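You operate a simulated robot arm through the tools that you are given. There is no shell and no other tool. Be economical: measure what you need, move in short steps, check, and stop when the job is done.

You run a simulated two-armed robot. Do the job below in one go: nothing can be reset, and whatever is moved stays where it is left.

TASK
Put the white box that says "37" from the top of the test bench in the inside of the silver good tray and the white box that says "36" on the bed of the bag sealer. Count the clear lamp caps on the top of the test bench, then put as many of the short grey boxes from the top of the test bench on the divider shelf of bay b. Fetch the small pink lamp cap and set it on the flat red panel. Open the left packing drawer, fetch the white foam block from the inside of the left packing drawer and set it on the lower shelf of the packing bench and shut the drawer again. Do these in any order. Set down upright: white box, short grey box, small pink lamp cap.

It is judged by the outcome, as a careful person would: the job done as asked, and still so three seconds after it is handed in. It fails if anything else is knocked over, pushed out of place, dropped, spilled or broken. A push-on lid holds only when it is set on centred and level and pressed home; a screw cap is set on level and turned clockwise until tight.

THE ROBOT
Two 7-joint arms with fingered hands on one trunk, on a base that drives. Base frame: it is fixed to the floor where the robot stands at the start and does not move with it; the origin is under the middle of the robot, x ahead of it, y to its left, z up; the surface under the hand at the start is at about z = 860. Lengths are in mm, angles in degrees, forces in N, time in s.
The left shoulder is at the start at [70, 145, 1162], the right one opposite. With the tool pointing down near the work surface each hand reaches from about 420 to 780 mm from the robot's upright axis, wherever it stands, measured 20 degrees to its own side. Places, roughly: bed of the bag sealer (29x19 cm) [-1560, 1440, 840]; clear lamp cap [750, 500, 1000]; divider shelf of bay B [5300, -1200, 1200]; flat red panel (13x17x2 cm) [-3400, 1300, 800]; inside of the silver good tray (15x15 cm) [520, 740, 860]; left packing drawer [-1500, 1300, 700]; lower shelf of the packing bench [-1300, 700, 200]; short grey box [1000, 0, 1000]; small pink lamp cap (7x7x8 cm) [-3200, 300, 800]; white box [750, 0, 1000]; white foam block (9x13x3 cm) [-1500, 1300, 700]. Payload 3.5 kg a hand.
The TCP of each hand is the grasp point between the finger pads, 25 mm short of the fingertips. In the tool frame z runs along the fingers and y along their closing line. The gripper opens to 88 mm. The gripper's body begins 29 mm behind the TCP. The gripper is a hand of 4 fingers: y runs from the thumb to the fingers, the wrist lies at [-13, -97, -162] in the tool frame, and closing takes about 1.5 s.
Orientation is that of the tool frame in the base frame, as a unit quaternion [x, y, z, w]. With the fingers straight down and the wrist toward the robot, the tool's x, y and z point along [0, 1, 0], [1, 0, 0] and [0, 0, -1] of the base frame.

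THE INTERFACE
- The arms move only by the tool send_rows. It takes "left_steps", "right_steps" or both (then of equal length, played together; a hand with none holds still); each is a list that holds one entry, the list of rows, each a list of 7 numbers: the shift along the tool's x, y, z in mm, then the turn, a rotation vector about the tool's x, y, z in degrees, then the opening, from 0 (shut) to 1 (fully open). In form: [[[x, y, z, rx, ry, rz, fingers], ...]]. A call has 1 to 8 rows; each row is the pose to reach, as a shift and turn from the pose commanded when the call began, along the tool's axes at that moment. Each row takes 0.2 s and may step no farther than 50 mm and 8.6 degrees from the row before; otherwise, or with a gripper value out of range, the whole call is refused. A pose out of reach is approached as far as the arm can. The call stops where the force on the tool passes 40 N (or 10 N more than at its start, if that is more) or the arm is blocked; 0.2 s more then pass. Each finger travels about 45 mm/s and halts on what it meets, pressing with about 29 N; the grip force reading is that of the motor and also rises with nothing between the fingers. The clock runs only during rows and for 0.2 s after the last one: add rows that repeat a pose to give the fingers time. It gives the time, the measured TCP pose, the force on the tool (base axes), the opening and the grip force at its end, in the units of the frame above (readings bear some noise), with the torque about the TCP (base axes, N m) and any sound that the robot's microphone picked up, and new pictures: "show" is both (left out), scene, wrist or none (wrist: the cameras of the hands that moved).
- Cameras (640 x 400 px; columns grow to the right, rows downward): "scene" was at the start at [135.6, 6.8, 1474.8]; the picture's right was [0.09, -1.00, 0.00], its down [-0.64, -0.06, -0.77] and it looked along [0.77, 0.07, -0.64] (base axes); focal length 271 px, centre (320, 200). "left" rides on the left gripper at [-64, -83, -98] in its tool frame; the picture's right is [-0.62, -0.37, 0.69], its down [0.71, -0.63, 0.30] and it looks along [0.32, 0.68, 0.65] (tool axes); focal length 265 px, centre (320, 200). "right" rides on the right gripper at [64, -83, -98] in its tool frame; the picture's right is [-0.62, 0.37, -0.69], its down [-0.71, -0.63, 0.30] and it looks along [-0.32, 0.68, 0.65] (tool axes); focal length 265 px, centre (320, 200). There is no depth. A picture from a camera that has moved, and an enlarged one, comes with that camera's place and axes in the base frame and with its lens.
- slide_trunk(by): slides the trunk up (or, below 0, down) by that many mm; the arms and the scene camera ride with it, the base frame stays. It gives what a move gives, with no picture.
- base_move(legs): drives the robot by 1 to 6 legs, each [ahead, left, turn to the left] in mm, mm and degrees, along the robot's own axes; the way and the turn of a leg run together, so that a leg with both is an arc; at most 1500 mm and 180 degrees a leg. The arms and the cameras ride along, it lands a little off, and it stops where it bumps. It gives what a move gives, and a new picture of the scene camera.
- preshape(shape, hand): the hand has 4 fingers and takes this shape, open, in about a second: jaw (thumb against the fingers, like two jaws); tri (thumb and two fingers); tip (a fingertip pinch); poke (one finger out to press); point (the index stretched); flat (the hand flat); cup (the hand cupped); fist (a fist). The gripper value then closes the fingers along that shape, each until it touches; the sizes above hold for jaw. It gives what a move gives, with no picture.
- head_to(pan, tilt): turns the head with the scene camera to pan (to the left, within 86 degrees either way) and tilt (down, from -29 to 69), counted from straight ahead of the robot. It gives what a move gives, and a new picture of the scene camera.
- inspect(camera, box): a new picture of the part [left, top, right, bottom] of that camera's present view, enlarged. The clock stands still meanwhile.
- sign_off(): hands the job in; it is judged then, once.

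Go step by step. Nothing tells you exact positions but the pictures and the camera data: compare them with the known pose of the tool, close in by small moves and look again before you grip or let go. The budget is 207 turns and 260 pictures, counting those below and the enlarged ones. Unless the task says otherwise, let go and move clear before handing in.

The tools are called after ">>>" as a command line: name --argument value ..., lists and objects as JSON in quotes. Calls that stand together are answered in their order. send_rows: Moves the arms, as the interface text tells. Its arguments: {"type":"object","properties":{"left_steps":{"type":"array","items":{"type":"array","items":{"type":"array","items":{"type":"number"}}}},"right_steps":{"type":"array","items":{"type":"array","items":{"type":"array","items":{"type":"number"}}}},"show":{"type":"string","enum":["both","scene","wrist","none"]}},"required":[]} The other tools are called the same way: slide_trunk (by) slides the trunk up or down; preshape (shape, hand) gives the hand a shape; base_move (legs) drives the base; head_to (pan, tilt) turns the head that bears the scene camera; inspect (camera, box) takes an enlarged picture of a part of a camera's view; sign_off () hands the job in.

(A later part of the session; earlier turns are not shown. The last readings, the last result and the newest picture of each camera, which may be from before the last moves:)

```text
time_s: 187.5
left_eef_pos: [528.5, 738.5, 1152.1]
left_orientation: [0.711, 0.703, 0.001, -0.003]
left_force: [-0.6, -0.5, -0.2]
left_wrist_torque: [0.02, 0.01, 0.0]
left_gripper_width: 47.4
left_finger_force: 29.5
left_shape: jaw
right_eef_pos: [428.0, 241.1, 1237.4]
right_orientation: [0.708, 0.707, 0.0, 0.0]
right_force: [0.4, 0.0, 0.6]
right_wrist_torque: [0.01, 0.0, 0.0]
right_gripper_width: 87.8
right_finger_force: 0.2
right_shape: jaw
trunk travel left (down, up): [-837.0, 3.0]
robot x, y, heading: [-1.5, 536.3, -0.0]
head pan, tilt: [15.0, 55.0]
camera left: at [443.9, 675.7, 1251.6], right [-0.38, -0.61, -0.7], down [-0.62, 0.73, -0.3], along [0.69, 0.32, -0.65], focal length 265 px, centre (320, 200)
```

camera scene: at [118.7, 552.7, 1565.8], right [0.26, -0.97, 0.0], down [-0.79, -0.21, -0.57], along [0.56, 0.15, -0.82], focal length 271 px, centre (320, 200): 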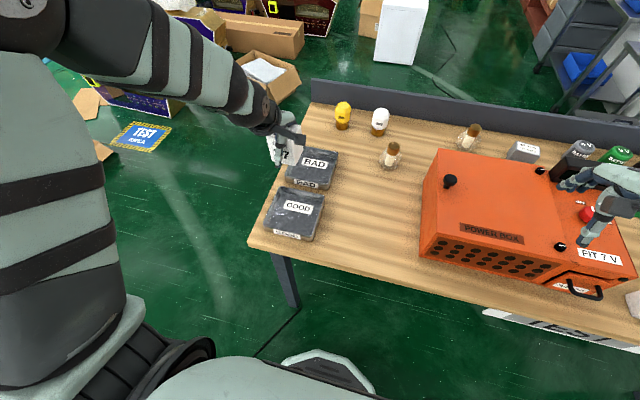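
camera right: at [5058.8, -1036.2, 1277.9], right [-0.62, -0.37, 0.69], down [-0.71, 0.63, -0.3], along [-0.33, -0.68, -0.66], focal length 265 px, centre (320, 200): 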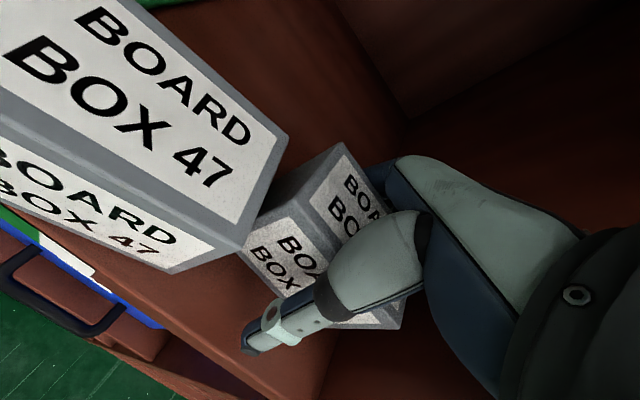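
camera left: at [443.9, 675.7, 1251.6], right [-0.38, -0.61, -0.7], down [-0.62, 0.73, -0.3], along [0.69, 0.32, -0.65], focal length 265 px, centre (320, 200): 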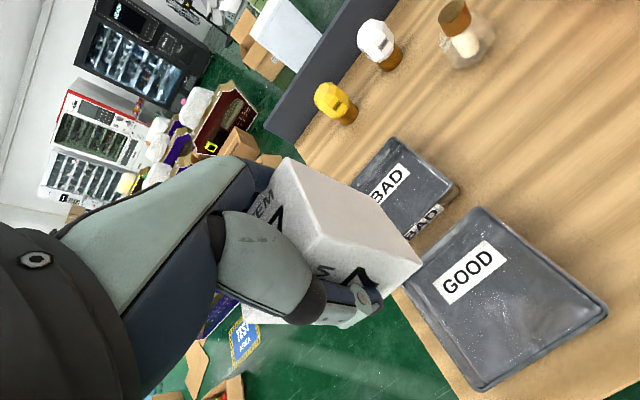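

>>> send_rows --left_steps '[[[0, 0, 45, 0, 0, 0, 0], [0, 0, 90, 0, 0, 0, 0], [0, 0, 135, 0, 0, 0, 0], [0, 0, 180, 0, 0, 0, 0], [0, 0, 220, 0, 0, 0, 0], [0, 0, 234, 0, 0, 0, 0], [0, 0, 240, 0, 0, 0, 0], [0, 0, 244, 0, 0, 0, 0]]]' --show "none"

>>> send_rows --left_steps '[[[0, 0, 2, 0, 0, 0, 0], [0, 0, 4, 0, 0, 0, 0], [0, 0, 6, 0, 0, 0, 0]]]' --show "wrist"

```text
time_s: 189.3
left_eef_pos: [525.7, 739.0, 907.2]
left_orientation: [0.713, 0.702, 0.001, -0.002]
left_force: [0.4, 0.0, 0.1]
left_wrist_torque: [0.02, -0.01, 0.0]
left_gripper_width: 47.1
left_finger_force: 28.6
left_shape: jaw
right_eef_pos: [428.5, 242.2, 1236.8]
right_orientation: [0.707, 0.707, -0.001, -0.002]
right_force: [1.1, -0.1, 0.1]
right_wrist_torque: [-0.04, 0.02, 0.01]
right_gripper_width: 88.0
right_finger_force: 0.1
right_shape: jaw
trunk travel left (down, up): [-837.0, 3.0]
robot x, y, heading: [-2.6, 535.7, -0.1]
head pan, tilt: [15.0, 55.0]
```

```text
time_s: 190.1
left_eef_pos: [524.3, 739.5, 905.9]
left_orientation: [0.712, 0.702, 0.005, 0.0]
left_force: [-1.2, -1.5, 14.2]
left_wrist_torque: [0.33, -0.29, 0.01]
left_gripper_width: 46.7
left_finger_force: 28.7
left_shape: jaw
right_eef_pos: [426.3, 239.7, 1237.9]
right_orientation: [0.708, 0.706, 0.0, 0.001]
right_force: [0.7, -0.3, 0.5]
right_wrist_torque: [0.0, 0.0, -0.02]
right_gripper_width: 87.8
right_finger_force: 0.0
right_shape: jaw
trunk travel left (down, up): [-837.0, 3.0]
robot x, y, heading: [0.8, 538.5, -0.5]
head pan, tilt: [15.0, 55.0]
camera left: at [440.5, 675.3, 1005.1], right [-0.37, -0.61, -0.7], down [-0.62, 0.73, -0.3], along [0.69, 0.32, -0.65], focal length 265 px, centre (320, 200)
```

left: 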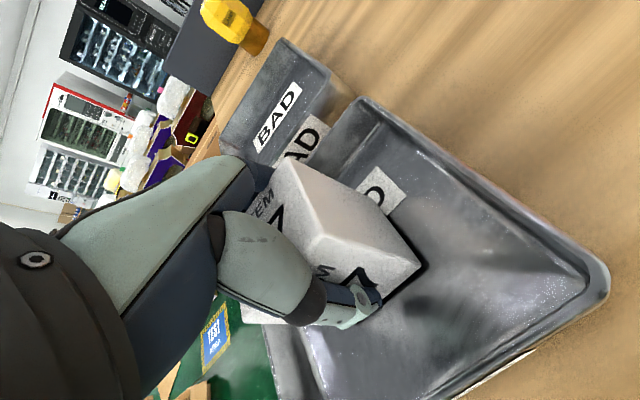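

>>> send_rows --left_steps '[[[0, 0, -6, 0, 0, 0, 0.3], [0, 0, -6, 0, 0, 0, 0.7], [0, 0, -6, 0, 0, 0, 1], [0, 0, -6, 0, 0, 0, 1], [0, 0, -6, 0, 0, 0, 1], [0, 0, -6, 0, 0, 0, 1], [0, 0, -6, 0, 0, 0, 1], [0, 0, -12, 0, 0, 0, 1]]]' --show "wrist"

```text
time_s: 191.9
left_eef_pos: [525.8, 740.3, 915.8]
left_orientation: [0.712, 0.702, 0.003, -0.002]
left_force: [0.6, -0.8, -0.8]
left_wrist_torque: [0.01, -0.01, 0.01]
left_gripper_width: 87.9
left_finger_force: 0.0
left_shape: jaw
right_eef_pos: [428.5, 240.4, 1234.9]
right_orientation: [0.707, 0.707, -0.001, -0.001]
right_force: [0.0, -1.0, -0.2]
right_wrist_torque: [0.02, -0.01, 0.01]
right_gripper_width: 88.0
right_finger_force: 0.1
right_shape: jaw
trunk travel left (down, up): [-837.0, 3.0]
robot x, y, heading: [2.5, 537.4, -0.4]
head pan, tilt: [15.0, 55.0]
camera left: at [441.3, 676.0, 1015.2], right [-0.38, -0.61, -0.7], down [-0.62, 0.73, -0.3], along [0.69, 0.32, -0.65], focal length 265 px, centre (320, 200)
```

left: 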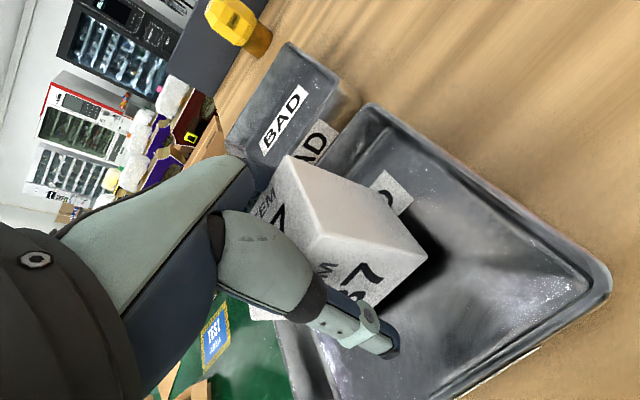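

The box is still wedged near the palm. With its base on the tray I'll work it loose with small tilts while rising.

>>> send_rows --left_steps '[[[0, 0, 8, 0, 0, 0, 1], [0, 0, 6, 6, 0, 0, 1], [0, 0, 5, 0, 0, 0, 1], [0, 0, 4, -6, 0, 0, 1], [0, 0, 3, 0, 5, 0, 1], [0, 0, 1, 0, -3, 0, 1], [0, 0, -2, 6, 0, 0, 1], [0, 0, -8, 0, 0, 0, 1]]]' --show "wrist"

```text
time_s: 193.7
left_eef_pos: [525.8, 737.3, 924.7]
left_orientation: [0.713, 0.702, 0.003, -0.004]
left_force: [-0.1, -0.5, -0.6]
left_wrist_torque: [0.01, 0.01, 0.0]
left_gripper_width: 87.6
left_finger_force: 0.0
left_shape: jaw
right_eef_pos: [428.8, 239.6, 1235.1]
right_orientation: [0.707, 0.707, 0.0, -0.001]
right_force: [0.0, -0.5, -0.3]
right_wrist_torque: [0.03, 0.03, 0.02]
right_gripper_width: 88.2
right_finger_force: 0.1
right_shape: jaw
trunk travel left (down, up): [-837.0, 3.0]
robot x, y, heading: [-4.1, 534.4, -0.2]
head pan, tilt: [15.0, 55.0]
camera left: at [441.3, 674.2, 1023.6], right [-0.38, -0.61, -0.7], down [-0.62, 0.73, -0.3], along [0.69, 0.32, -0.65], focal length 265 px, centre (320, 200)
```

left: 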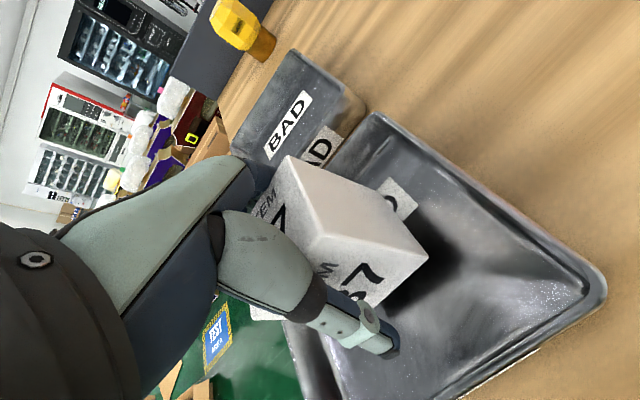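

>>> inspect --camera "scene" --box '[240, 150, 350, 250]'

>>> inspect --camera "left" --box '[200, 120, 460, 360]'

```text
4.00 times, centred on (295, 200) of scene
camera zoom: at [120.1, 551.2, 1565.7], right [0.26, -0.97, 0.0], down [-0.79, -0.21, -0.57], along [0.55, 0.15, -0.82], focal length 1083 px, centre (420, 200)
```

zoom: 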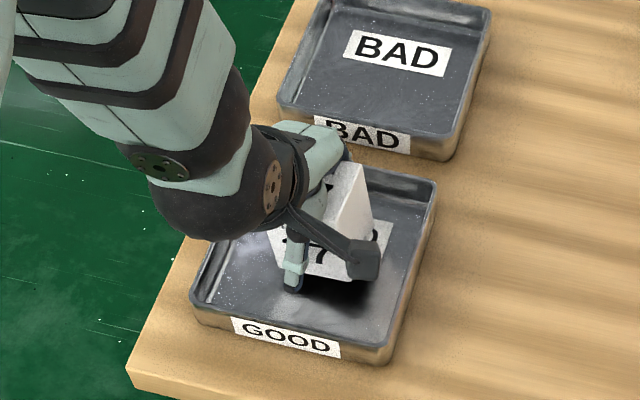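

```text
1.67 times, centred on (330, 240) of left
camera zoom: at [441.3, 674.2, 1023.6], right [-0.38, -0.61, -0.7], down [-0.62, 0.73, -0.3], along [0.69, 0.32, -0.65], focal length 442 px, centre (303, 133)
```

zoom: 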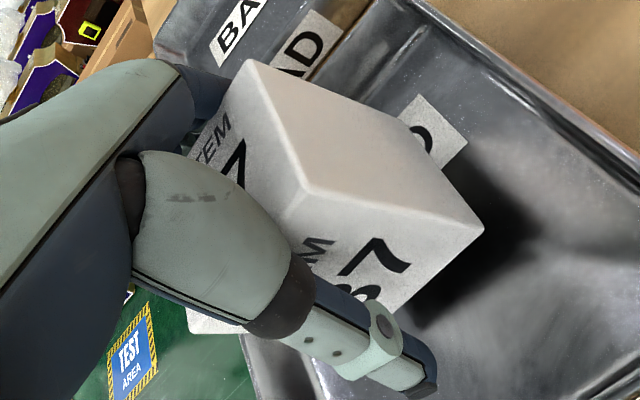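

The thumb's base bulge wedges the box top. I'll hover the box ~6 mm over the tray floor, cycle the grip (closing draws it down), and reopen.

>>> send_rows --left_steps '[[[0, 0, 10, 0, 0, 0, 0.5], [0, 0, 10, 0, 0, 0, 0], [0, 0, 10, 0, 0, 0, 0], [0, 0, 10, 0, 0, 0, 0], [0, 0, 10, 0, 0, 0, 0], [0, 0, 10, 0, 0, 0, 0], [0, 0, 10, 0, 0, 0, 0]]]' --show "wrist"

```text
time_s: 195.3
left_eef_pos: [525.2, 740.1, 913.5]
left_orientation: [0.712, 0.703, 0.002, -0.003]
left_force: [-0.2, 0.2, 0.3]
left_wrist_torque: [0.04, -0.06, -0.01]
left_gripper_width: 50.4
left_finger_force: 29.0
left_shape: jaw
right_eef_pos: [428.5, 241.3, 1236.9]
right_orientation: [0.707, 0.707, -0.001, -0.002]
right_force: [-0.4, -0.1, -0.1]
right_wrist_torque: [-0.01, 0.01, -0.04]
right_gripper_width: 87.9
right_finger_force: 0.1
right_shape: jaw
trunk travel left (down, up): [-837.0, 3.0]
robot x, y, heading: [0.7, 532.2, -0.0]
head pan, tilt: [15.0, 55.0]
camera left: at [440.8, 675.6, 1013.3], right [-0.38, -0.61, -0.7], down [-0.62, 0.73, -0.3], along [0.69, 0.32, -0.65], focal length 265 px, centre (320, 200)
```

left: 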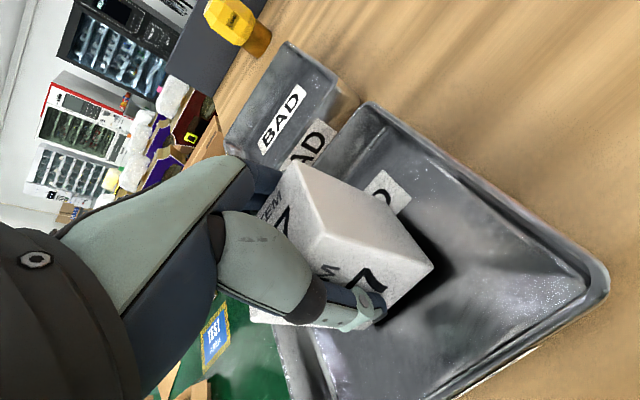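

>>> send_rows --left_steps '[[[0, 0, 0, 0, 0, 0, 0.3], [0, 0, 0, 0, 0, 0, 0.6], [0, 0, 0, 0, 0, 0, 1], [0, 0, 0, 0, 0, 0, 1], [0, 0, 0, 0, 0, 0, 1], [0, 0, 0, 0, 0, 0, 1], [0, 0, 0, 0, 0, 0, 1]]]' --show "wrist"

```text
time_s: 196.9
left_eef_pos: [525.7, 738.4, 913.3]
left_orientation: [0.712, 0.702, 0.002, -0.003]
left_force: [-0.7, 0.3, -0.1]
left_wrist_torque: [-0.01, -0.01, -0.03]
left_gripper_width: 88.3
left_finger_force: 0.0
left_shape: jaw
right_eef_pos: [429.1, 241.0, 1235.9]
right_orientation: [0.708, 0.706, -0.001, -0.001]
right_force: [0.7, -0.6, 0.0]
right_wrist_torque: [0.0, -0.01, 0.0]
right_gripper_width: 88.1
right_finger_force: 0.0
right_shape: jaw
trunk travel left (down, up): [-837.0, 3.0]
robot x, y, heading: [0.0, 533.5, 0.1]
head pan, tilt: [15.0, 55.0]
camera left: at [440.8, 675.8, 1013.2], right [-0.38, -0.61, -0.7], down [-0.62, 0.73, -0.3], along [0.69, 0.32, -0.65], focal length 265 px, centre (320, 200)
```

left: 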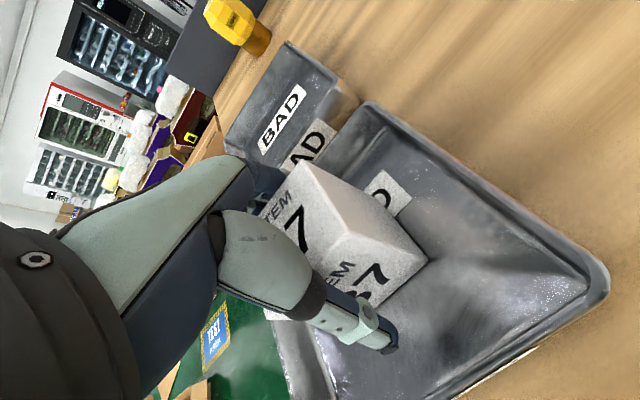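

It has come free and stands in the tray. Rise carefully.

>>> send_rows --left_steps '[[[0, 0, -10, 0, 0, 0, 1], [0, 0, -22, 0, 0, 0, 1], [0, 0, -36, 0, 0, 0, 1], [0, 0, -50, 0, 0, 0, 1]]]' --show "wrist"

```text
time_s: 197.9
left_eef_pos: [524.4, 739.2, 961.8]
left_orientation: [0.712, 0.702, 0.003, -0.004]
left_force: [-0.4, 0.9, 0.0]
left_wrist_torque: [-0.01, 0.03, 0.01]
left_gripper_width: 87.9
left_finger_force: 0.0
left_shape: jaw
right_eef_pos: [428.7, 241.6, 1235.7]
right_orientation: [0.707, 0.707, -0.001, 0.0]
right_force: [0.2, -0.2, 0.5]
right_wrist_torque: [-0.01, 0.02, -0.03]
right_gripper_width: 88.1
right_finger_force: 0.0
right_shape: jaw
trunk travel left (down, up): [-837.0, 3.0]
robot x, y, heading: [-2.8, 537.8, -0.4]
head pan, tilt: [15.0, 55.0]
camera left: at [440.1, 675.1, 1062.9], right [-0.38, -0.61, -0.7], down [-0.62, 0.73, -0.3], along [0.69, 0.32, -0.65], focal length 265 px, centre (320, 200)
```

left: 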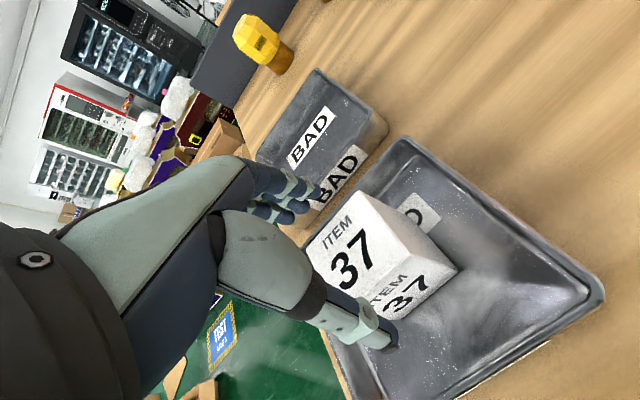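

Box 37 stands in the good tray. Rise and go on to box 36.

>>> send_rows --left_steps '[[[0, 0, -45, 0, 0, 0, 1], [0, 0, -90, 0, 0, 0, 1], [0, 0, -135, 0, 0, 0, 1], [0, 0, -180, 0, 0, 0, 1], [0, 0, -220, 0, 0, 0, 1]]]' --show "none"

>>> base_move --legs '[[0, -540, 0.3]]'

>>> head_to --pan -10 --tilt 55

```text
time_s: 199.1
left_eef_pos: [524.5, 738.0, 1182.8]
left_orientation: [0.712, 0.702, 0.001, -0.003]
left_force: [0.0, 0.4, -0.3]
left_wrist_torque: [-0.01, 0.01, -0.01]
left_gripper_width: 87.9
left_finger_force: 0.0
left_shape: jaw
right_eef_pos: [427.2, 240.7, 1235.3]
right_orientation: [0.707, 0.707, 0.0, -0.001]
right_force: [0.0, 0.8, 0.0]
right_wrist_torque: [-0.04, -0.02, 0.0]
right_gripper_width: 88.1
right_finger_force: 0.1
right_shape: jaw
trunk travel left (down, up): [-837.0, 3.0]
robot x, y, heading: [-1.6, 538.4, -0.2]
head pan, tilt: [15.0, 55.0]
```

```text
time_s: 202.2
left_eef_pos: [524.6, 212.6, 1182.7]
left_orientation: [0.709, 0.705, 0.001, -0.002]
left_force: [0.0, 0.1, -0.4]
left_wrist_torque: [0.01, 0.01, 0.0]
left_gripper_width: 87.7
left_finger_force: 0.1
left_shape: jaw
right_eef_pos: [431.5, -285.1, 1236.3]
right_orientation: [0.705, 0.71, -0.002, 0.0]
right_force: [0.1, 0.2, -0.3]
right_wrist_torque: [-0.02, 0.0, 0.01]
right_gripper_width: 88.1
right_finger_force: 0.1
right_shape: jaw
trunk travel left (down, up): [-837.0, 3.0]
robot x, y, heading: [-1.0, 6.0, 0.2]
head pan, tilt: [15.0, 55.0]
camera scene: at [120.3, 25.6, 1565.7], right [0.26, -0.96, 0.0], down [-0.79, -0.22, -0.57], along [0.55, 0.15, -0.82], focal length 271 px, centre (320, 200)
```

scene: 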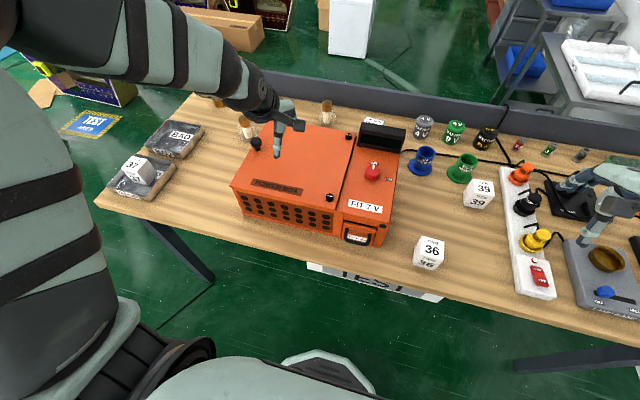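

```text
time_s: 203.1
left_eef_pos: [525.0, 209.7, 1183.0]
left_orientation: [0.71, 0.705, 0.002, -0.004]
left_force: [0.2, -1.2, 0.4]
left_wrist_torque: [-0.04, 0.03, -0.01]
left_gripper_width: 87.8
left_finger_force: 0.0
left_shape: jaw
right_eef_pos: [430.4, -285.5, 1236.8]
right_orientation: [0.704, 0.71, -0.001, -0.001]
right_force: [0.3, -0.8, 0.8]
right_wrist_torque: [0.0, 0.0, 0.0]
right_gripper_width: 88.2
right_finger_force: 0.0
right_shape: jaw
trunk travel left (down, up): [-837.0, 3.0]
robot x, y, heading: [-1.1, 5.0, -0.0]
head pan, tilt: [-10.0, 55.0]
camera scene: at [121.8, -8.1, 1565.7], right [-0.17, -0.99, 0.0], down [-0.81, 0.14, -0.57], along [0.57, -0.1, -0.82], focal length 271 px, centre (320, 200)
```

scene: 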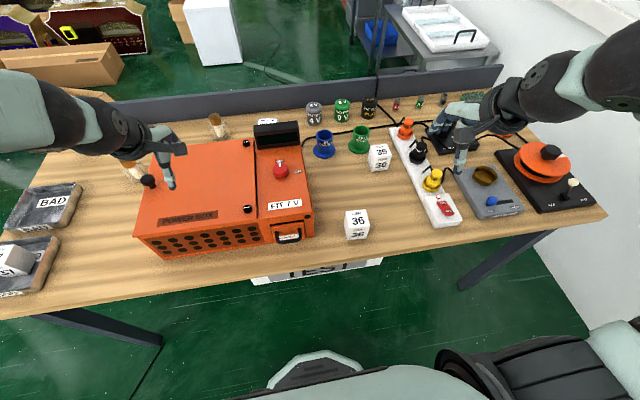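

>>> send_rows --right_steps '[[[40, 20, 0, 0, 0, 0, 1], [80, 40, 0, 0, 0, 0, 1], [112, 53, 20, 0, 0, 0, 1], [112, 53, 65, 0, 0, 0, 1], [112, 53, 110, 0, 0, 0, 1], [112, 53, 155, 0, 0, 0, 1], [112, 53, 200, 0, 0, 0, 1], [112, 53, 245, 0, 0, 0, 1]]]' --show "both"

```text
time_s: 204.9
left_eef_pos: [527.4, 211.2, 1181.9]
left_orientation: [0.709, 0.705, 0.001, -0.004]
left_force: [1.0, -0.4, 0.2]
left_wrist_torque: [0.06, 0.01, 0.0]
left_gripper_width: 87.7
left_finger_force: 0.1
left_shape: jaw
right_eef_pos: [482.3, -174.8, 989.3]
right_orientation: [0.705, 0.71, -0.002, -0.002]
right_force: [0.7, 0.4, 0.5]
right_wrist_torque: [0.0, 0.01, -0.01]
right_gripper_width: 87.7
right_finger_force: 0.0
right_shape: jaw
trunk travel left (down, up): [-837.0, 3.0]
robot x, y, heading: [-1.1, 1.0, 0.2]
head pan, tilt: [-10.0, 55.0]
camera scene: at [123.9, -7.5, 1565.6], right [-0.17, -0.99, 0.0], down [-0.81, 0.14, -0.57], along [0.56, -0.1, -0.82], focal length 271 px, centre (320, 200)
camera right: at [398.6, -110.5, 1089.3], right [0.37, -0.62, 0.69], down [-0.63, -0.72, -0.3], along [0.68, -0.32, -0.66], focal length 265 px, centre (320, 200)
```

scene: 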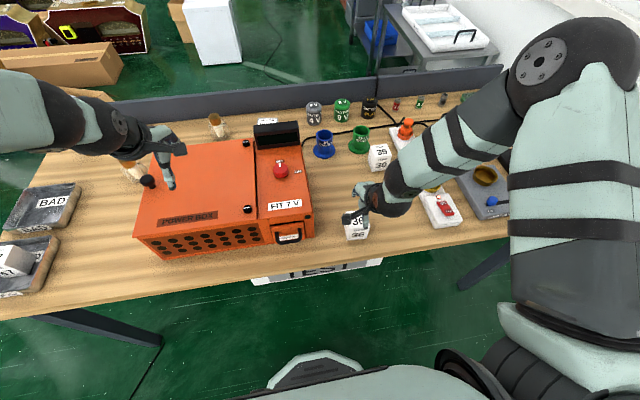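
right: 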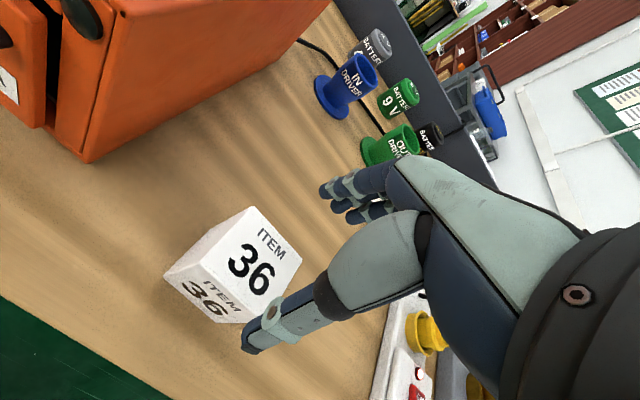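

>>> send_rows --right_steps '[[[4, -3, 40, 0, 0, 0, 1], [4, -3, 70, 0, 0, 0, 1], [4, -3, 78, 0, 0, 0, 1], [4, -3, 78, 0, 0, 0, 0], [4, -3, 78, 0, 0, 0, 0], [4, -3, 78, 0, 0, 0, 0], [4, -3, 78, 0, 0, 0, 0], [4, -3, 78, 0, 0, 0, 0]]]' --show "wrist"

```text
time_s: 206.7
left_eef_pos: [524.0, 211.2, 1182.8]
left_orientation: [0.709, 0.705, 0.002, -0.004]
left_force: [1.0, 0.0, 1.0]
left_wrist_torque: [0.02, -0.05, 0.0]
left_gripper_width: 87.8
left_finger_force: 0.1
left_shape: jaw
right_eef_pos: [479.4, -169.7, 912.9]
right_orientation: [0.704, 0.71, -0.001, -0.001]
right_force: [-0.2, -0.8, -0.3]
right_wrist_torque: [0.0, 0.05, 0.0]
right_gripper_width: 48.9
right_finger_force: 28.9
right_shape: jaw
trunk travel left (down, up): [-837.0, 3.0]
robot x, y, heading: [-2.3, 6.6, 0.1]
head pan, tilt: [-10.0, 55.0]
camera right: at [395.2, -105.3, 1010.8], right [0.37, -0.62, 0.69], down [-0.63, -0.72, -0.3], along [0.68, -0.32, -0.66], focal length 265 px, centre (320, 200)
```

right: 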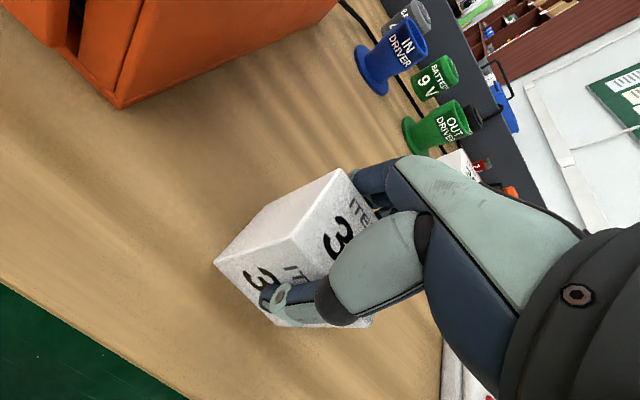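

>>> send_rows --right_steps '[[[0, 0, -30, 0, 0, 0, 0], [0, 0, -75, 0, 0, 0, 0], [0, 0, -120, 0, 0, 0, 0], [0, 0, -165, 0, 0, 0, 0], [0, 0, -210, 0, 0, 0, 0], [0, 0, -240, 0, 0, 0, 0], [0, -20, -240, 0, 0, 0, 0]]]' --left_steps '[[[0, -10, 0, 0, 0, 0, 1], [0, -40, 0, 0, 0, 0, 1], [0, -70, 0, 0, 0, 0, 1], [0, -70, 0, 0, 0, 0, 1], [0, -70, 0, 0, 0, 0, 1], [0, -70, 0, 0, 0, 0, 1], [0, -70, 0, 0, 0, 0, 1]]]' --show "wrist"

>>> head_to --pan 86 --tilt 20

```text
time_s: 208.3
left_eef_pos: [454.6, 211.9, 1183.5]
left_orientation: [0.71, 0.705, 0.002, -0.003]
left_force: [0.1, -0.2, 0.0]
left_wrist_torque: [-0.01, 0.02, 0.0]
left_gripper_width: 88.1
left_finger_force: 0.0
left_shape: jaw
right_eef_pos: [459.8, -170.0, 1152.3]
right_orientation: [0.705, 0.71, -0.001, -0.002]
right_force: [0.3, 0.2, -1.0]
right_wrist_torque: [0.0, 0.0, -0.01]
right_gripper_width: 48.4
right_finger_force: 28.7
right_shape: jaw
trunk travel left (down, up): [-837.0, 3.0]
robot x, y, heading: [-0.4, 5.1, 0.2]
head pan, tilt: [-10.0, 55.0]
camera right: at [375.9, -104.6, 1250.4], right [0.37, -0.62, 0.69], down [-0.63, -0.72, -0.3], along [0.68, -0.32, -0.66], focal length 265 px, centre (320, 200)
camera left: at [370.8, 148.2, 1282.6], right [-0.37, -0.61, -0.7], down [-0.62, 0.72, -0.3], along [0.69, 0.32, -0.65], focal length 265 px, centre (320, 200)
```

right: 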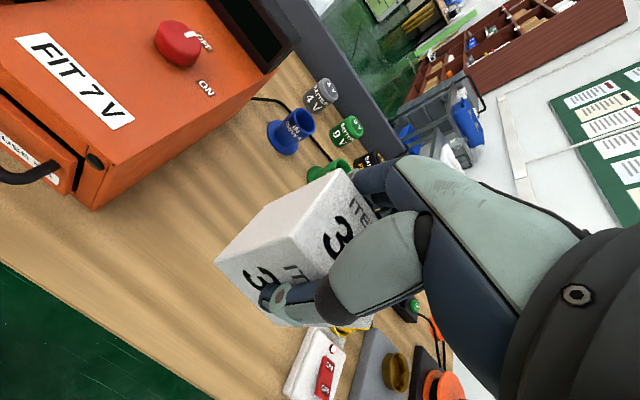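
left: 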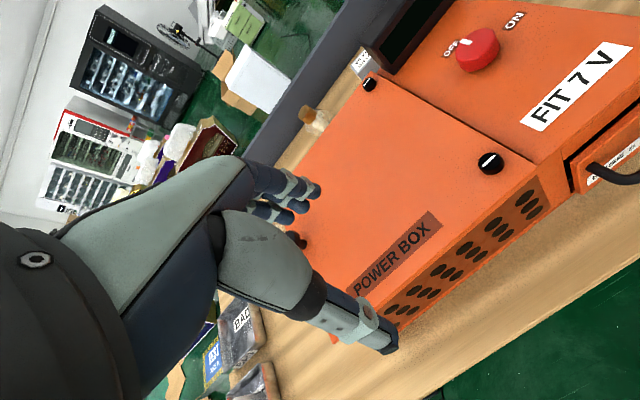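

```text
time_s: 210.0
left_eef_pos: [455.2, 213.3, 1182.4]
left_orientation: [0.71, 0.705, 0.003, -0.003]
left_force: [-0.8, -0.4, 0.0]
left_wrist_torque: [0.01, -0.03, 0.0]
left_gripper_width: 88.0
left_finger_force: 0.0
left_shape: jaw
right_eef_pos: [460.8, -168.7, 1151.5]
right_orientation: [0.705, 0.709, -0.001, 0.0]
right_force: [0.2, 0.4, -1.2]
right_wrist_torque: [-0.05, 0.02, 0.0]
right_gripper_width: 48.2
right_finger_force: 29.1
right_shape: jaw
trunk travel left (down, up): [-837.0, 3.0]
robot x, y, heading: [2.2, 6.9, 0.1]
head pan, tilt: [85.9, 20.0]
camera scene: at [57.1, 97.6, 1617.8], right [1.0, -0.07, 0.0], down [-0.02, -0.34, -0.94], along [0.06, 0.94, -0.34], focal length 271 px, centre (320, 200)
```

scene: 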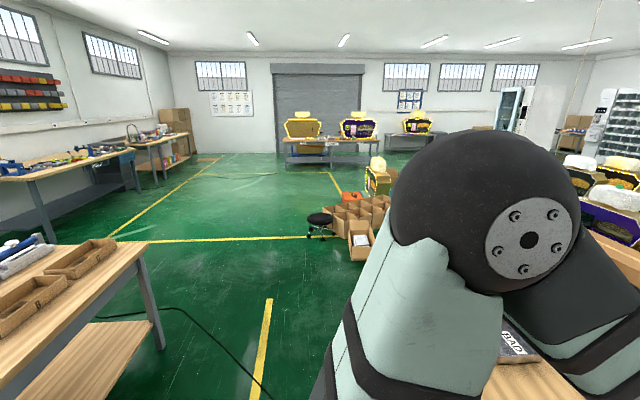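

Box 36 is in the right hand. The packing bench is behind me; turn around and look.

>>> base_move --legs '[[-60, 0, 0], [0, 0, 179.5]]'

>>> head_to --pan -25 --tilt 30

```text
time_s: 218.4
left_eef_pos: [-505.8, -221.9, 1182.7]
left_orientation: [0.72, -0.694, 0.003, 0.002]
left_force: [0.2, -0.6, -0.5]
left_wrist_torque: [0.05, -0.02, 0.01]
left_gripper_width: 87.7
left_finger_force: 0.0
left_shape: jaw
right_eef_pos: [-528.3, 160.9, 1150.6]
right_orientation: [0.725, -0.688, 0.001, -0.001]
right_force: [-0.1, -0.2, -0.7]
right_wrist_torque: [-0.01, 0.03, 0.03]
right_gripper_width: 47.7
right_finger_force: 28.8
right_shape: jaw
trunk travel left (down, up): [-837.0, 3.0]
robot x, y, heading: [-61.4, 5.6, -177.4]
head pan, tilt: [85.9, 20.0]
camera scene: at [-112.5, -91.0, 1617.8], right [-1.0, 0.02, 0.0], down [0.01, 0.34, -0.94], along [-0.02, -0.94, -0.34], focal length 271 px, centre (320, 200)
```

scene: 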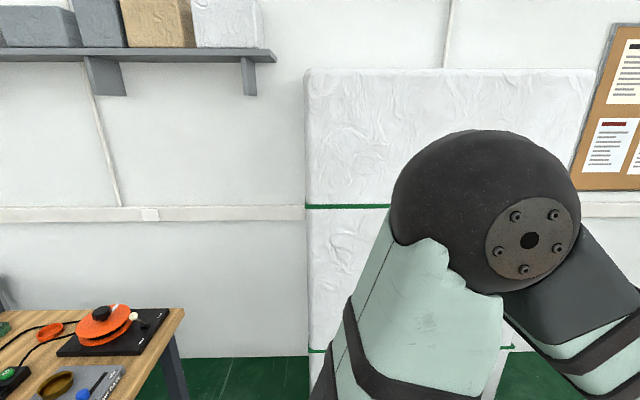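

```text
time_s: 220.3
left_eef_pos: [-505.9, -220.7, 1183.2]
left_orientation: [0.72, -0.694, 0.003, 0.001]
left_force: [-0.5, 0.7, -0.6]
left_wrist_torque: [0.01, 0.01, -0.01]
left_gripper_width: 88.0
left_finger_force: 0.0
left_shape: jaw
right_eef_pos: [-528.1, 160.2, 1150.5]
right_orientation: [0.725, -0.689, 0.001, -0.001]
right_force: [0.3, -0.6, -0.5]
right_wrist_torque: [-0.01, -0.05, 0.0]
right_gripper_width: 47.5
right_finger_force: 29.1
right_shape: jaw
trunk travel left (down, up): [-837.0, 3.0]
robot x, y, heading: [-59.7, 6.2, -177.5]
head pan, tilt: [-25.0, 30.0]
camera scene: at [-194.1, 36.2, 1601.7], right [0.38, 0.93, 0.0], down [0.46, -0.19, -0.87], along [-0.8, 0.33, -0.5], focal length 271 px, centre (320, 200)
```

scene: 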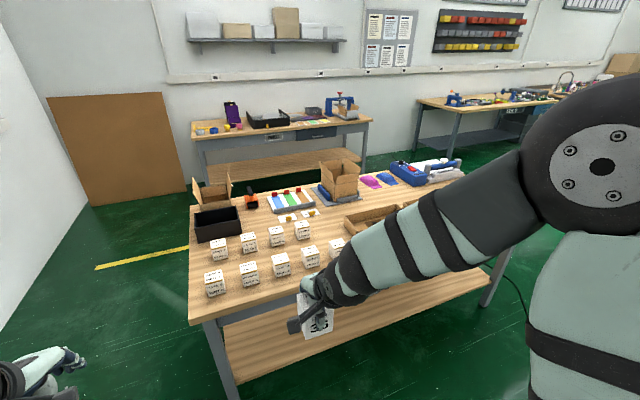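

The packing bench with the bag sealer is ahead (sealer at its right end). I'll go around the right end.

>>> base_move --legs '[[80, 0, -2.5], [0, -1480, 0], [0, -540, 0], [1200, 0, 0]]'

>>> head_to --pan 60 --tilt 35

```text
time_s: 236.8
left_eef_pos: [-1782.9, 1808.9, 1183.3]
left_orientation: [0.71, -0.705, 0.003, 0.002]
left_force: [0.6, 1.3, -0.1]
left_wrist_torque: [-0.01, 0.05, -0.02]
left_gripper_width: 87.9
left_finger_force: 0.1
left_shape: jaw
right_eef_pos: [-1794.0, 2191.2, 1151.8]
right_orientation: [0.715, -0.699, 0.0, 0.0]
right_force: [-0.9, 0.6, -1.6]
right_wrist_torque: [-0.02, 0.01, -0.04]
right_gripper_width: 48.1
right_finger_force: 28.4
right_shape: jaw
trunk travel left (down, up): [-837.0, 3.0]
robot x, y, heading: [-1333.9, 2024.0, -179.0]
head pan, tilt: [-25.0, 30.0]
camera scene: at [-1463.8, 2058.3, 1601.8], right [0.41, 0.91, 0.0], down [0.46, -0.2, -0.87], along [-0.79, 0.35, -0.5], focal length 271 px, centre (320, 200)
```

scene: 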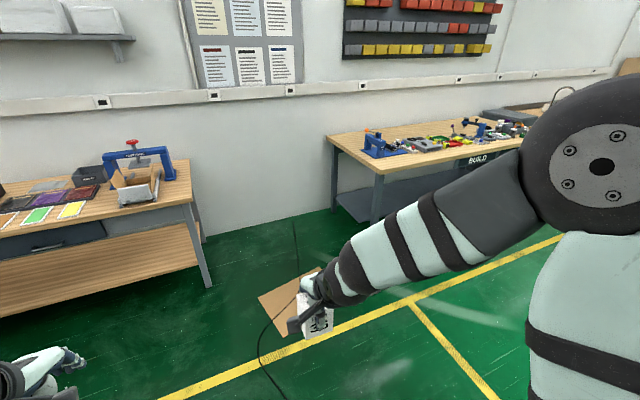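

```text
time_s: 238.4
left_eef_pos: [-1783.5, 1809.6, 1181.7]
left_orientation: [0.71, -0.705, 0.002, 0.002]
left_force: [-0.6, 0.3, -0.1]
left_wrist_torque: [-0.01, 0.02, -0.01]
left_gripper_width: 87.9
left_finger_force: 0.1
left_shape: jaw
right_eef_pos: [-1795.6, 2190.7, 1151.2]
right_orientation: [0.715, -0.699, 0.0, 0.0]
right_force: [-0.2, 0.2, -0.9]
right_wrist_torque: [0.0, 0.0, 0.01]
right_gripper_width: 47.6
right_finger_force: 29.2
right_shape: jaw
trunk travel left (down, up): [-837.0, 3.0]
robot x, y, heading: [-1330.6, 2023.2, -178.6]
head pan, tilt: [60.0, 35.0]
camera scene: at [-1424.7, 1944.6, 1593.9], right [-0.88, 0.48, 0.0], down [0.28, 0.5, -0.82], along [-0.4, -0.72, -0.57], focal length 271 px, centre (320, 200)
```

scene: 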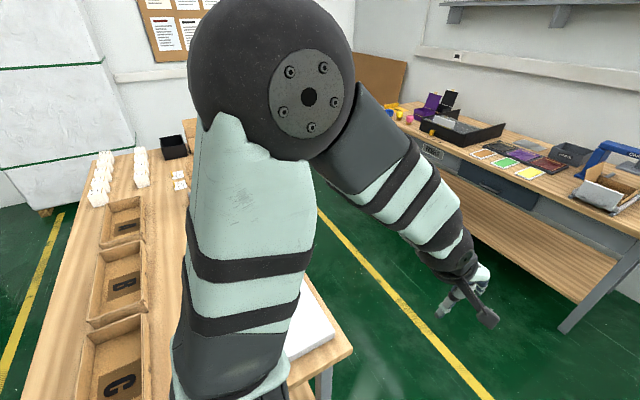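

>>> base_move --legs '[[0, 0, 88.7]]'

>>> head_to --pan -10 --tilt 45

```text
time_s: 242.5
left_eef_pos: [-1130.5, 1564.5, 1182.8]
left_orientation: [1.0, -0.01, 0.003, 0.0]
left_force: [-0.6, -0.6, -0.2]
left_wrist_torque: [0.02, 0.01, 0.0]
left_gripper_width: 88.0
left_finger_force: 0.1
left_shape: jaw
right_eef_pos: [-1512.3, 1565.3, 1152.4]
right_orientation: [1.0, -0.003, 0.0, -0.001]
right_force: [-0.4, 0.1, -1.1]
right_wrist_torque: [0.0, 0.0, -0.06]
right_gripper_width: 47.7
right_finger_force: 29.0
right_shape: jaw
trunk travel left (down, up): [-837.0, 3.0]
robot x, y, heading: [-1331.7, 2025.7, -90.6]
head pan, tilt: [60.0, 35.0]
camera scene: at [-1256.5, 1927.6, 1593.9], right [-0.51, -0.86, 0.0], down [-0.49, 0.29, -0.82], along [0.71, -0.42, -0.57], focal length 271 px, centre (320, 200)
```

scene: 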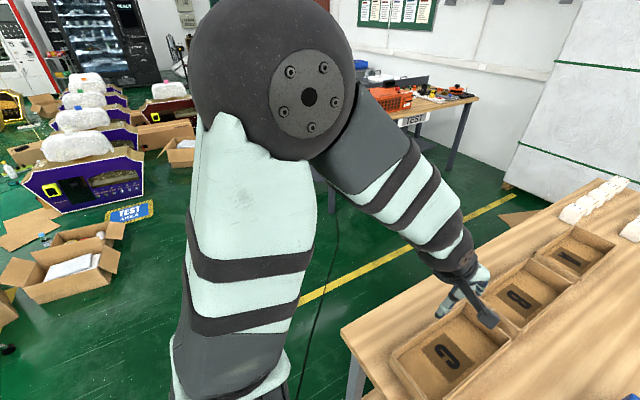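

```text
time_s: 243.9
left_eef_pos: [-1129.8, 1564.1, 1183.2]
left_orientation: [1.0, -0.009, 0.004, -0.001]
left_force: [-0.3, -0.4, 0.0]
left_wrist_torque: [0.0, 0.0, 0.03]
left_gripper_width: 88.0
left_finger_force: 0.0
left_shape: jaw
right_eef_pos: [-1512.6, 1565.2, 1150.4]
right_orientation: [1.0, -0.003, -0.001, -0.003]
right_force: [0.1, 0.4, -0.4]
right_wrist_torque: [0.02, -0.03, -0.01]
right_gripper_width: 47.2
right_finger_force: 28.8
right_shape: jaw
trunk travel left (down, up): [-837.0, 3.0]
robot x, y, heading: [-1333.5, 2023.7, -90.6]
head pan, tilt: [-10.0, 45.0]
camera scene: at [-1346.8, 1892.2, 1579.1], right [-0.98, 0.18, 0.0], down [0.13, 0.7, -0.71], along [-0.13, -0.7, -0.71], focal length 271 px, centre (320, 200)
```

scene: 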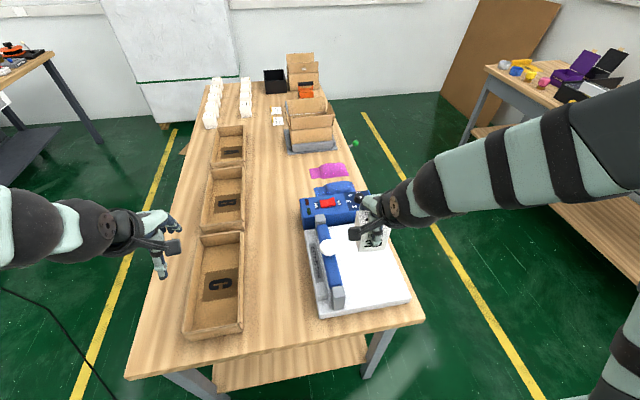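

>>> inspect --camera "scene" --box '[280, 170, 440, 340]'

>>> inspect --camera "right" --box '[0, 0, 640, 400]'

```text
2.35 times, centred on (360, 255) of scene
camera zoom: at [-1346.8, 1892.2, 1579.1], right [-0.98, 0.18, 0.0], down [0.13, 0.7, -0.71], along [-0.13, -0.7, -0.71], focal length 637 px, centre (226, 71)
```

zoom: 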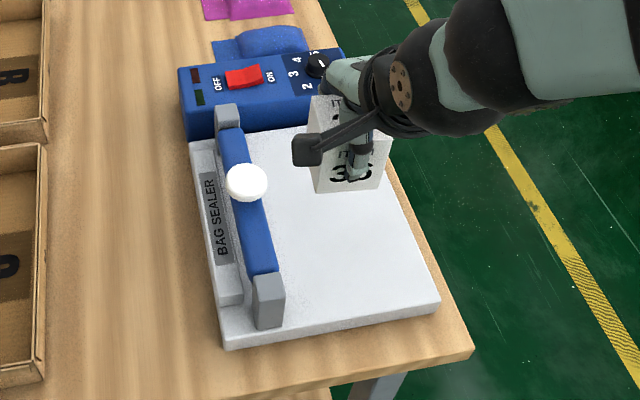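

```text
1.00 times, centred on (320, 200) of right (not enlarged: the box is as wide or as high as the picture)
camera zoom: at [-1447.8, 1649.0, 1249.9], right [-0.62, -0.37, 0.69], down [-0.71, 0.63, -0.3], along [-0.33, -0.68, -0.66], focal length 265 px, centre (320, 200)
```

zoom: 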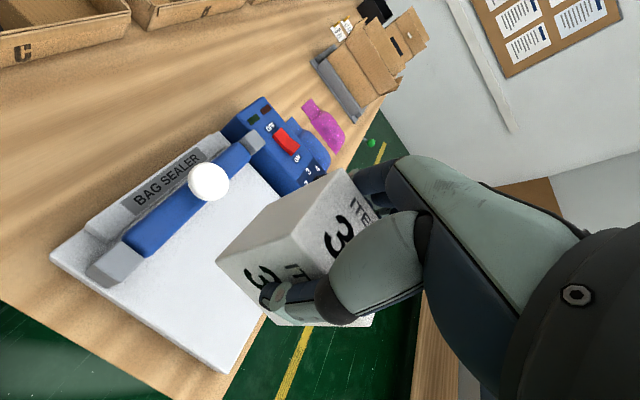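

Bed (white, right of the bar) centre ≈ (−1567,1447), z≈840. Move over it and lower.

>>> send_rows --right_steps '[[[-30, 35, 0, 0, 0, 0, 0], [-60, 70, 0, 0, 0, 0, 0], [-60, 115, 0, 0, 0, 0, 0], [-60, 115, 45, 0, 0, 0, 0], [-60, 115, 90, 0, 0, 0, 0], [-60, 115, 135, 0, 0, 0, 0], [-60, 115, 180, 0, 0, 0, 0], [-60, 115, 215, 0, 0, 0, 0]]]' --show "both"

```text
time_s: 245.7
left_eef_pos: [-1131.3, 1564.5, 1181.8]
left_orientation: [1.0, -0.009, 0.004, -0.001]
left_force: [0.1, -0.2, -0.4]
left_wrist_torque: [-0.01, 0.04, -0.01]
left_gripper_width: 87.7
left_finger_force: 0.0
left_shape: jaw
right_eef_pos: [-1572.9, 1451.5, 933.9]
right_orientation: [1.0, -0.003, 0.0, -0.001]
right_force: [0.3, 0.5, -1.4]
right_wrist_torque: [0.02, -0.02, -0.03]
right_gripper_width: 47.6
right_finger_force: 28.8
right_shape: jaw
trunk travel left (down, up): [-837.0, 3.0]
robot x, y, heading: [-1332.8, 2027.0, -90.5]
head pan, tilt: [-10.0, 45.0]
camera scene: at [-1347.8, 1891.2, 1579.0], right [-0.98, 0.18, 0.0], down [0.13, 0.7, -0.71], along [-0.13, -0.69, -0.71], focal length 271 px, centre (320, 200)
camera right: at [-1508.3, 1535.0, 1032.8], right [-0.62, -0.37, 0.69], down [-0.71, 0.63, -0.3], along [-0.33, -0.68, -0.66], focal length 265 px, centre (320, 200)
```

scene: 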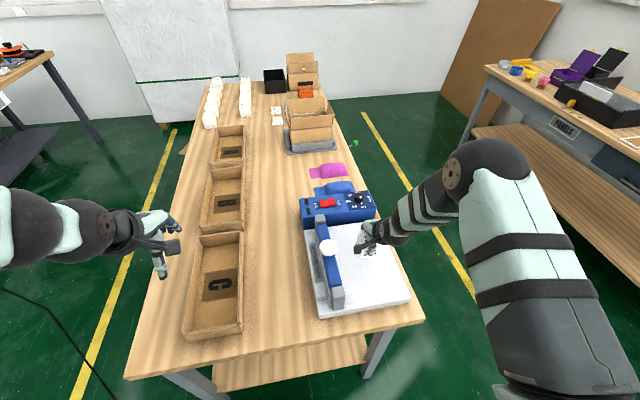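
right: 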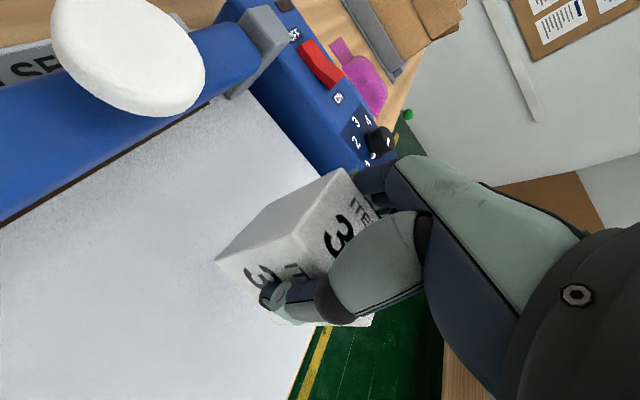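

>>> send_rows --right_steps '[[[0, 0, 15, 0, 0, 0, 0], [0, 0, 25, 0, 0, 0, 0], [0, 0, 31, 0, 0, 0, 0], [0, 0, 35, 0, 0, 0, 0], [0, 0, 38, 0, 0, 0, 0], [0, 0, 41, 0, 0, 0, 0]]]' --show "wrist"

```text
time_s: 247.1
left_eef_pos: [-1130.5, 1565.7, 1181.8]
left_orientation: [1.0, -0.01, 0.004, -0.001]
left_force: [0.0, 0.0, -0.3]
left_wrist_torque: [-0.02, -0.02, 0.01]
left_gripper_width: 88.0
left_finger_force: 0.0
left_shape: jaw
right_eef_pos: [-1572.4, 1452.1, 895.3]
right_orientation: [1.0, -0.003, 0.0, -0.001]
right_force: [0.2, 0.9, -0.2]
right_wrist_torque: [0.02, 0.0, 0.0]
right_gripper_width: 47.1
right_finger_force: 29.3
right_shape: jaw
trunk travel left (down, up): [-837.0, 3.0]
robot x, y, heading: [-1333.8, 2024.3, -90.5]
head pan, tilt: [-10.0, 45.0]
camera right: at [-1508.5, 1535.5, 993.9], right [-0.62, -0.37, 0.69], down [-0.71, 0.63, -0.3], along [-0.33, -0.68, -0.66], focal length 265 px, centre (320, 200)
```

right: 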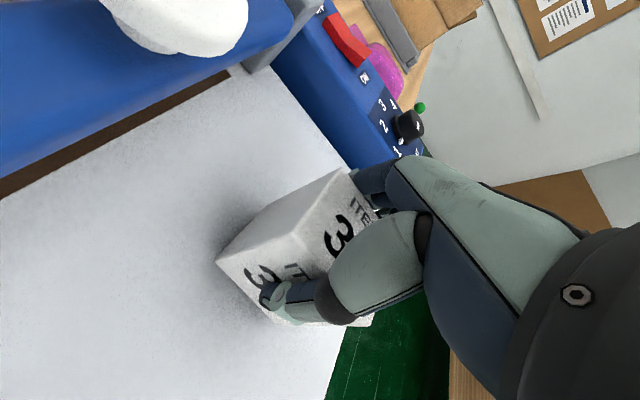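

>>> send_rows --right_steps '[[[0, 0, 3, 0, 0, 0, 0], [0, 0, 6, 0, 0, 0, 0], [0, 0, 8, 0, 0, 0, 0], [0, 0, 8, 0, 0, 0, 0]]]' --show "none"

```text
time_s: 248.1
left_eef_pos: [-1130.8, 1566.2, 1183.0]
left_orientation: [1.0, -0.01, 0.003, 0.0]
left_force: [0.5, -0.6, 0.7]
left_wrist_torque: [-0.02, -0.01, 0.01]
left_gripper_width: 88.1
left_finger_force: 0.1
left_shape: jaw
right_eef_pos: [-1573.5, 1451.8, 887.1]
right_orientation: [1.0, -0.003, 0.0, -0.001]
right_force: [0.2, -0.1, -1.4]
right_wrist_torque: [0.03, -0.01, -0.01]
right_gripper_width: 47.3
right_finger_force: 29.2
right_shape: jaw
trunk travel left (down, up): [-837.0, 3.0]
robot x, y, heading: [-1339.4, 2024.6, -90.6]
head pan, tilt: [-10.0, 45.0]
```

>>> send_rows --right_steps '[[[0, 0, 3, 0, 0, 0, 0], [0, 0, 5, 0, 0, 0, 0], [0, 0, 7, 0, 0, 0, 0], [0, 0, 7, 0, 0, 0, 0]]]' --show "none"

```text
time_s: 249.1
left_eef_pos: [-1129.9, 1569.9, 1184.7]
left_orientation: [1.0, -0.01, 0.003, 0.001]
left_force: [0.6, -0.2, 0.2]
left_wrist_torque: [-0.03, -0.03, 0.0]
left_gripper_width: 87.9
left_finger_force: 0.0
left_shape: jaw
right_eef_pos: [-1572.5, 1451.8, 883.8]
right_orientation: [1.0, -0.002, -0.001, 0.005]
right_force: [-4.0, -1.6, 26.9]
right_wrist_torque: [0.03, 0.13, -0.04]
right_gripper_width: 47.5
right_finger_force: 29.3
right_shape: jaw
trunk travel left (down, up): [-837.0, 3.0]
robot x, y, heading: [-1333.5, 2021.2, -90.3]
head pan, tilt: [-10.0, 45.0]
```

Contact; ease off 3 mm, open, check.

>>> send_rows --right_steps '[[[0, 0, -5, 0, 0, 0, 0], [0, 0, -5, 0, 0, 0, 0.5], [0, 0, -5, 0, 0, 0, 1], [0, 0, -5, 0, 0, 0, 1], [0, 0, -5, 0, 0, 0, 1], [0, 0, -5, 0, 0, 0, 1], [0, 0, -15, 0, 0, 0, 1], [0, 0, -25, 0, 0, 0, 1]]]' --show "wrist"

```text
time_s: 250.9
left_eef_pos: [-1130.5, 1566.4, 1183.6]
left_orientation: [1.0, -0.01, 0.003, -0.001]
left_force: [-1.2, -0.3, -0.2]
left_wrist_torque: [-0.01, 0.01, -0.02]
left_gripper_width: 87.8
left_finger_force: 0.0
left_shape: jaw
right_eef_pos: [-1573.9, 1451.1, 906.1]
right_orientation: [1.0, -0.003, 0.0, -0.002]
right_force: [0.1, 0.2, 0.2]
right_wrist_torque: [0.02, -0.05, 0.04]
right_gripper_width: 87.8
right_finger_force: 0.1
right_shape: jaw
trunk travel left (down, up): [-837.0, 3.0]
robot x, y, heading: [-1333.3, 2024.5, -90.4]
head pan, tilt: [-10.0, 45.0]
camera right: at [-1508.8, 1535.0, 1004.1], right [-0.62, -0.37, 0.69], down [-0.71, 0.63, -0.3], along [-0.33, -0.68, -0.66], focal length 265 px, centre (320, 200)
```

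right: 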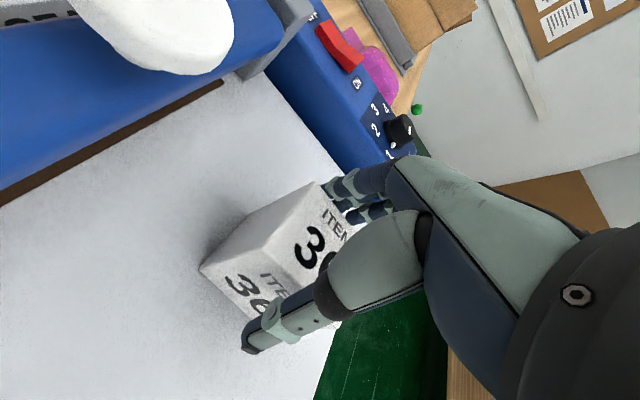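

>>> send_rows --right_steps '[[[0, 0, -45, 0, 0, 0, 1], [0, 0, -90, 0, 0, 0, 1], [0, 0, -135, 0, 0, 0, 1], [0, 0, -180, 0, 0, 0, 1], [0, 0, -225, 0, 0, 0, 1], [0, -45, -240, 0, 0, 0, 1], [0, -90, -240, 0, 0, 0, 1]]]' --show "scene"

```text
time_s: 252.5
left_eef_pos: [-1131.4, 1568.3, 1184.3]
left_orientation: [1.0, -0.009, 0.004, 0.0]
left_force: [0.5, 0.0, 0.6]
left_wrist_torque: [0.03, -0.02, -0.01]
left_gripper_width: 87.9
left_finger_force: 0.2
left_shape: jaw
right_eef_pos: [-1573.3, 1543.7, 1143.4]
right_orientation: [1.0, -0.003, -0.001, 0.0]
right_force: [0.3, 0.0, 0.1]
right_wrist_torque: [-0.02, -0.01, 0.01]
right_gripper_width: 87.6
right_finger_force: 0.1
right_shape: jaw
trunk travel left (down, up): [-837.0, 3.0]
robot x, y, heading: [-1333.8, 2024.8, -90.5]
head pan, tilt: [-10.0, 45.0]
camera scene: at [-1347.1, 1895.6, 1579.4], right [-0.98, 0.18, 0.0], down [0.13, 0.69, -0.71], along [-0.13, -0.7, -0.71], focal length 271 px, centre (320, 200)
```

scene: 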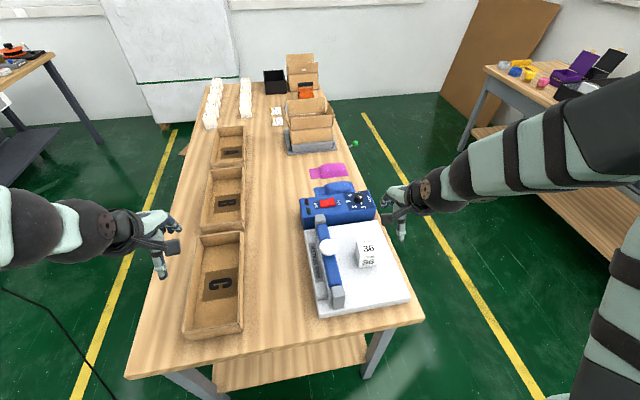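

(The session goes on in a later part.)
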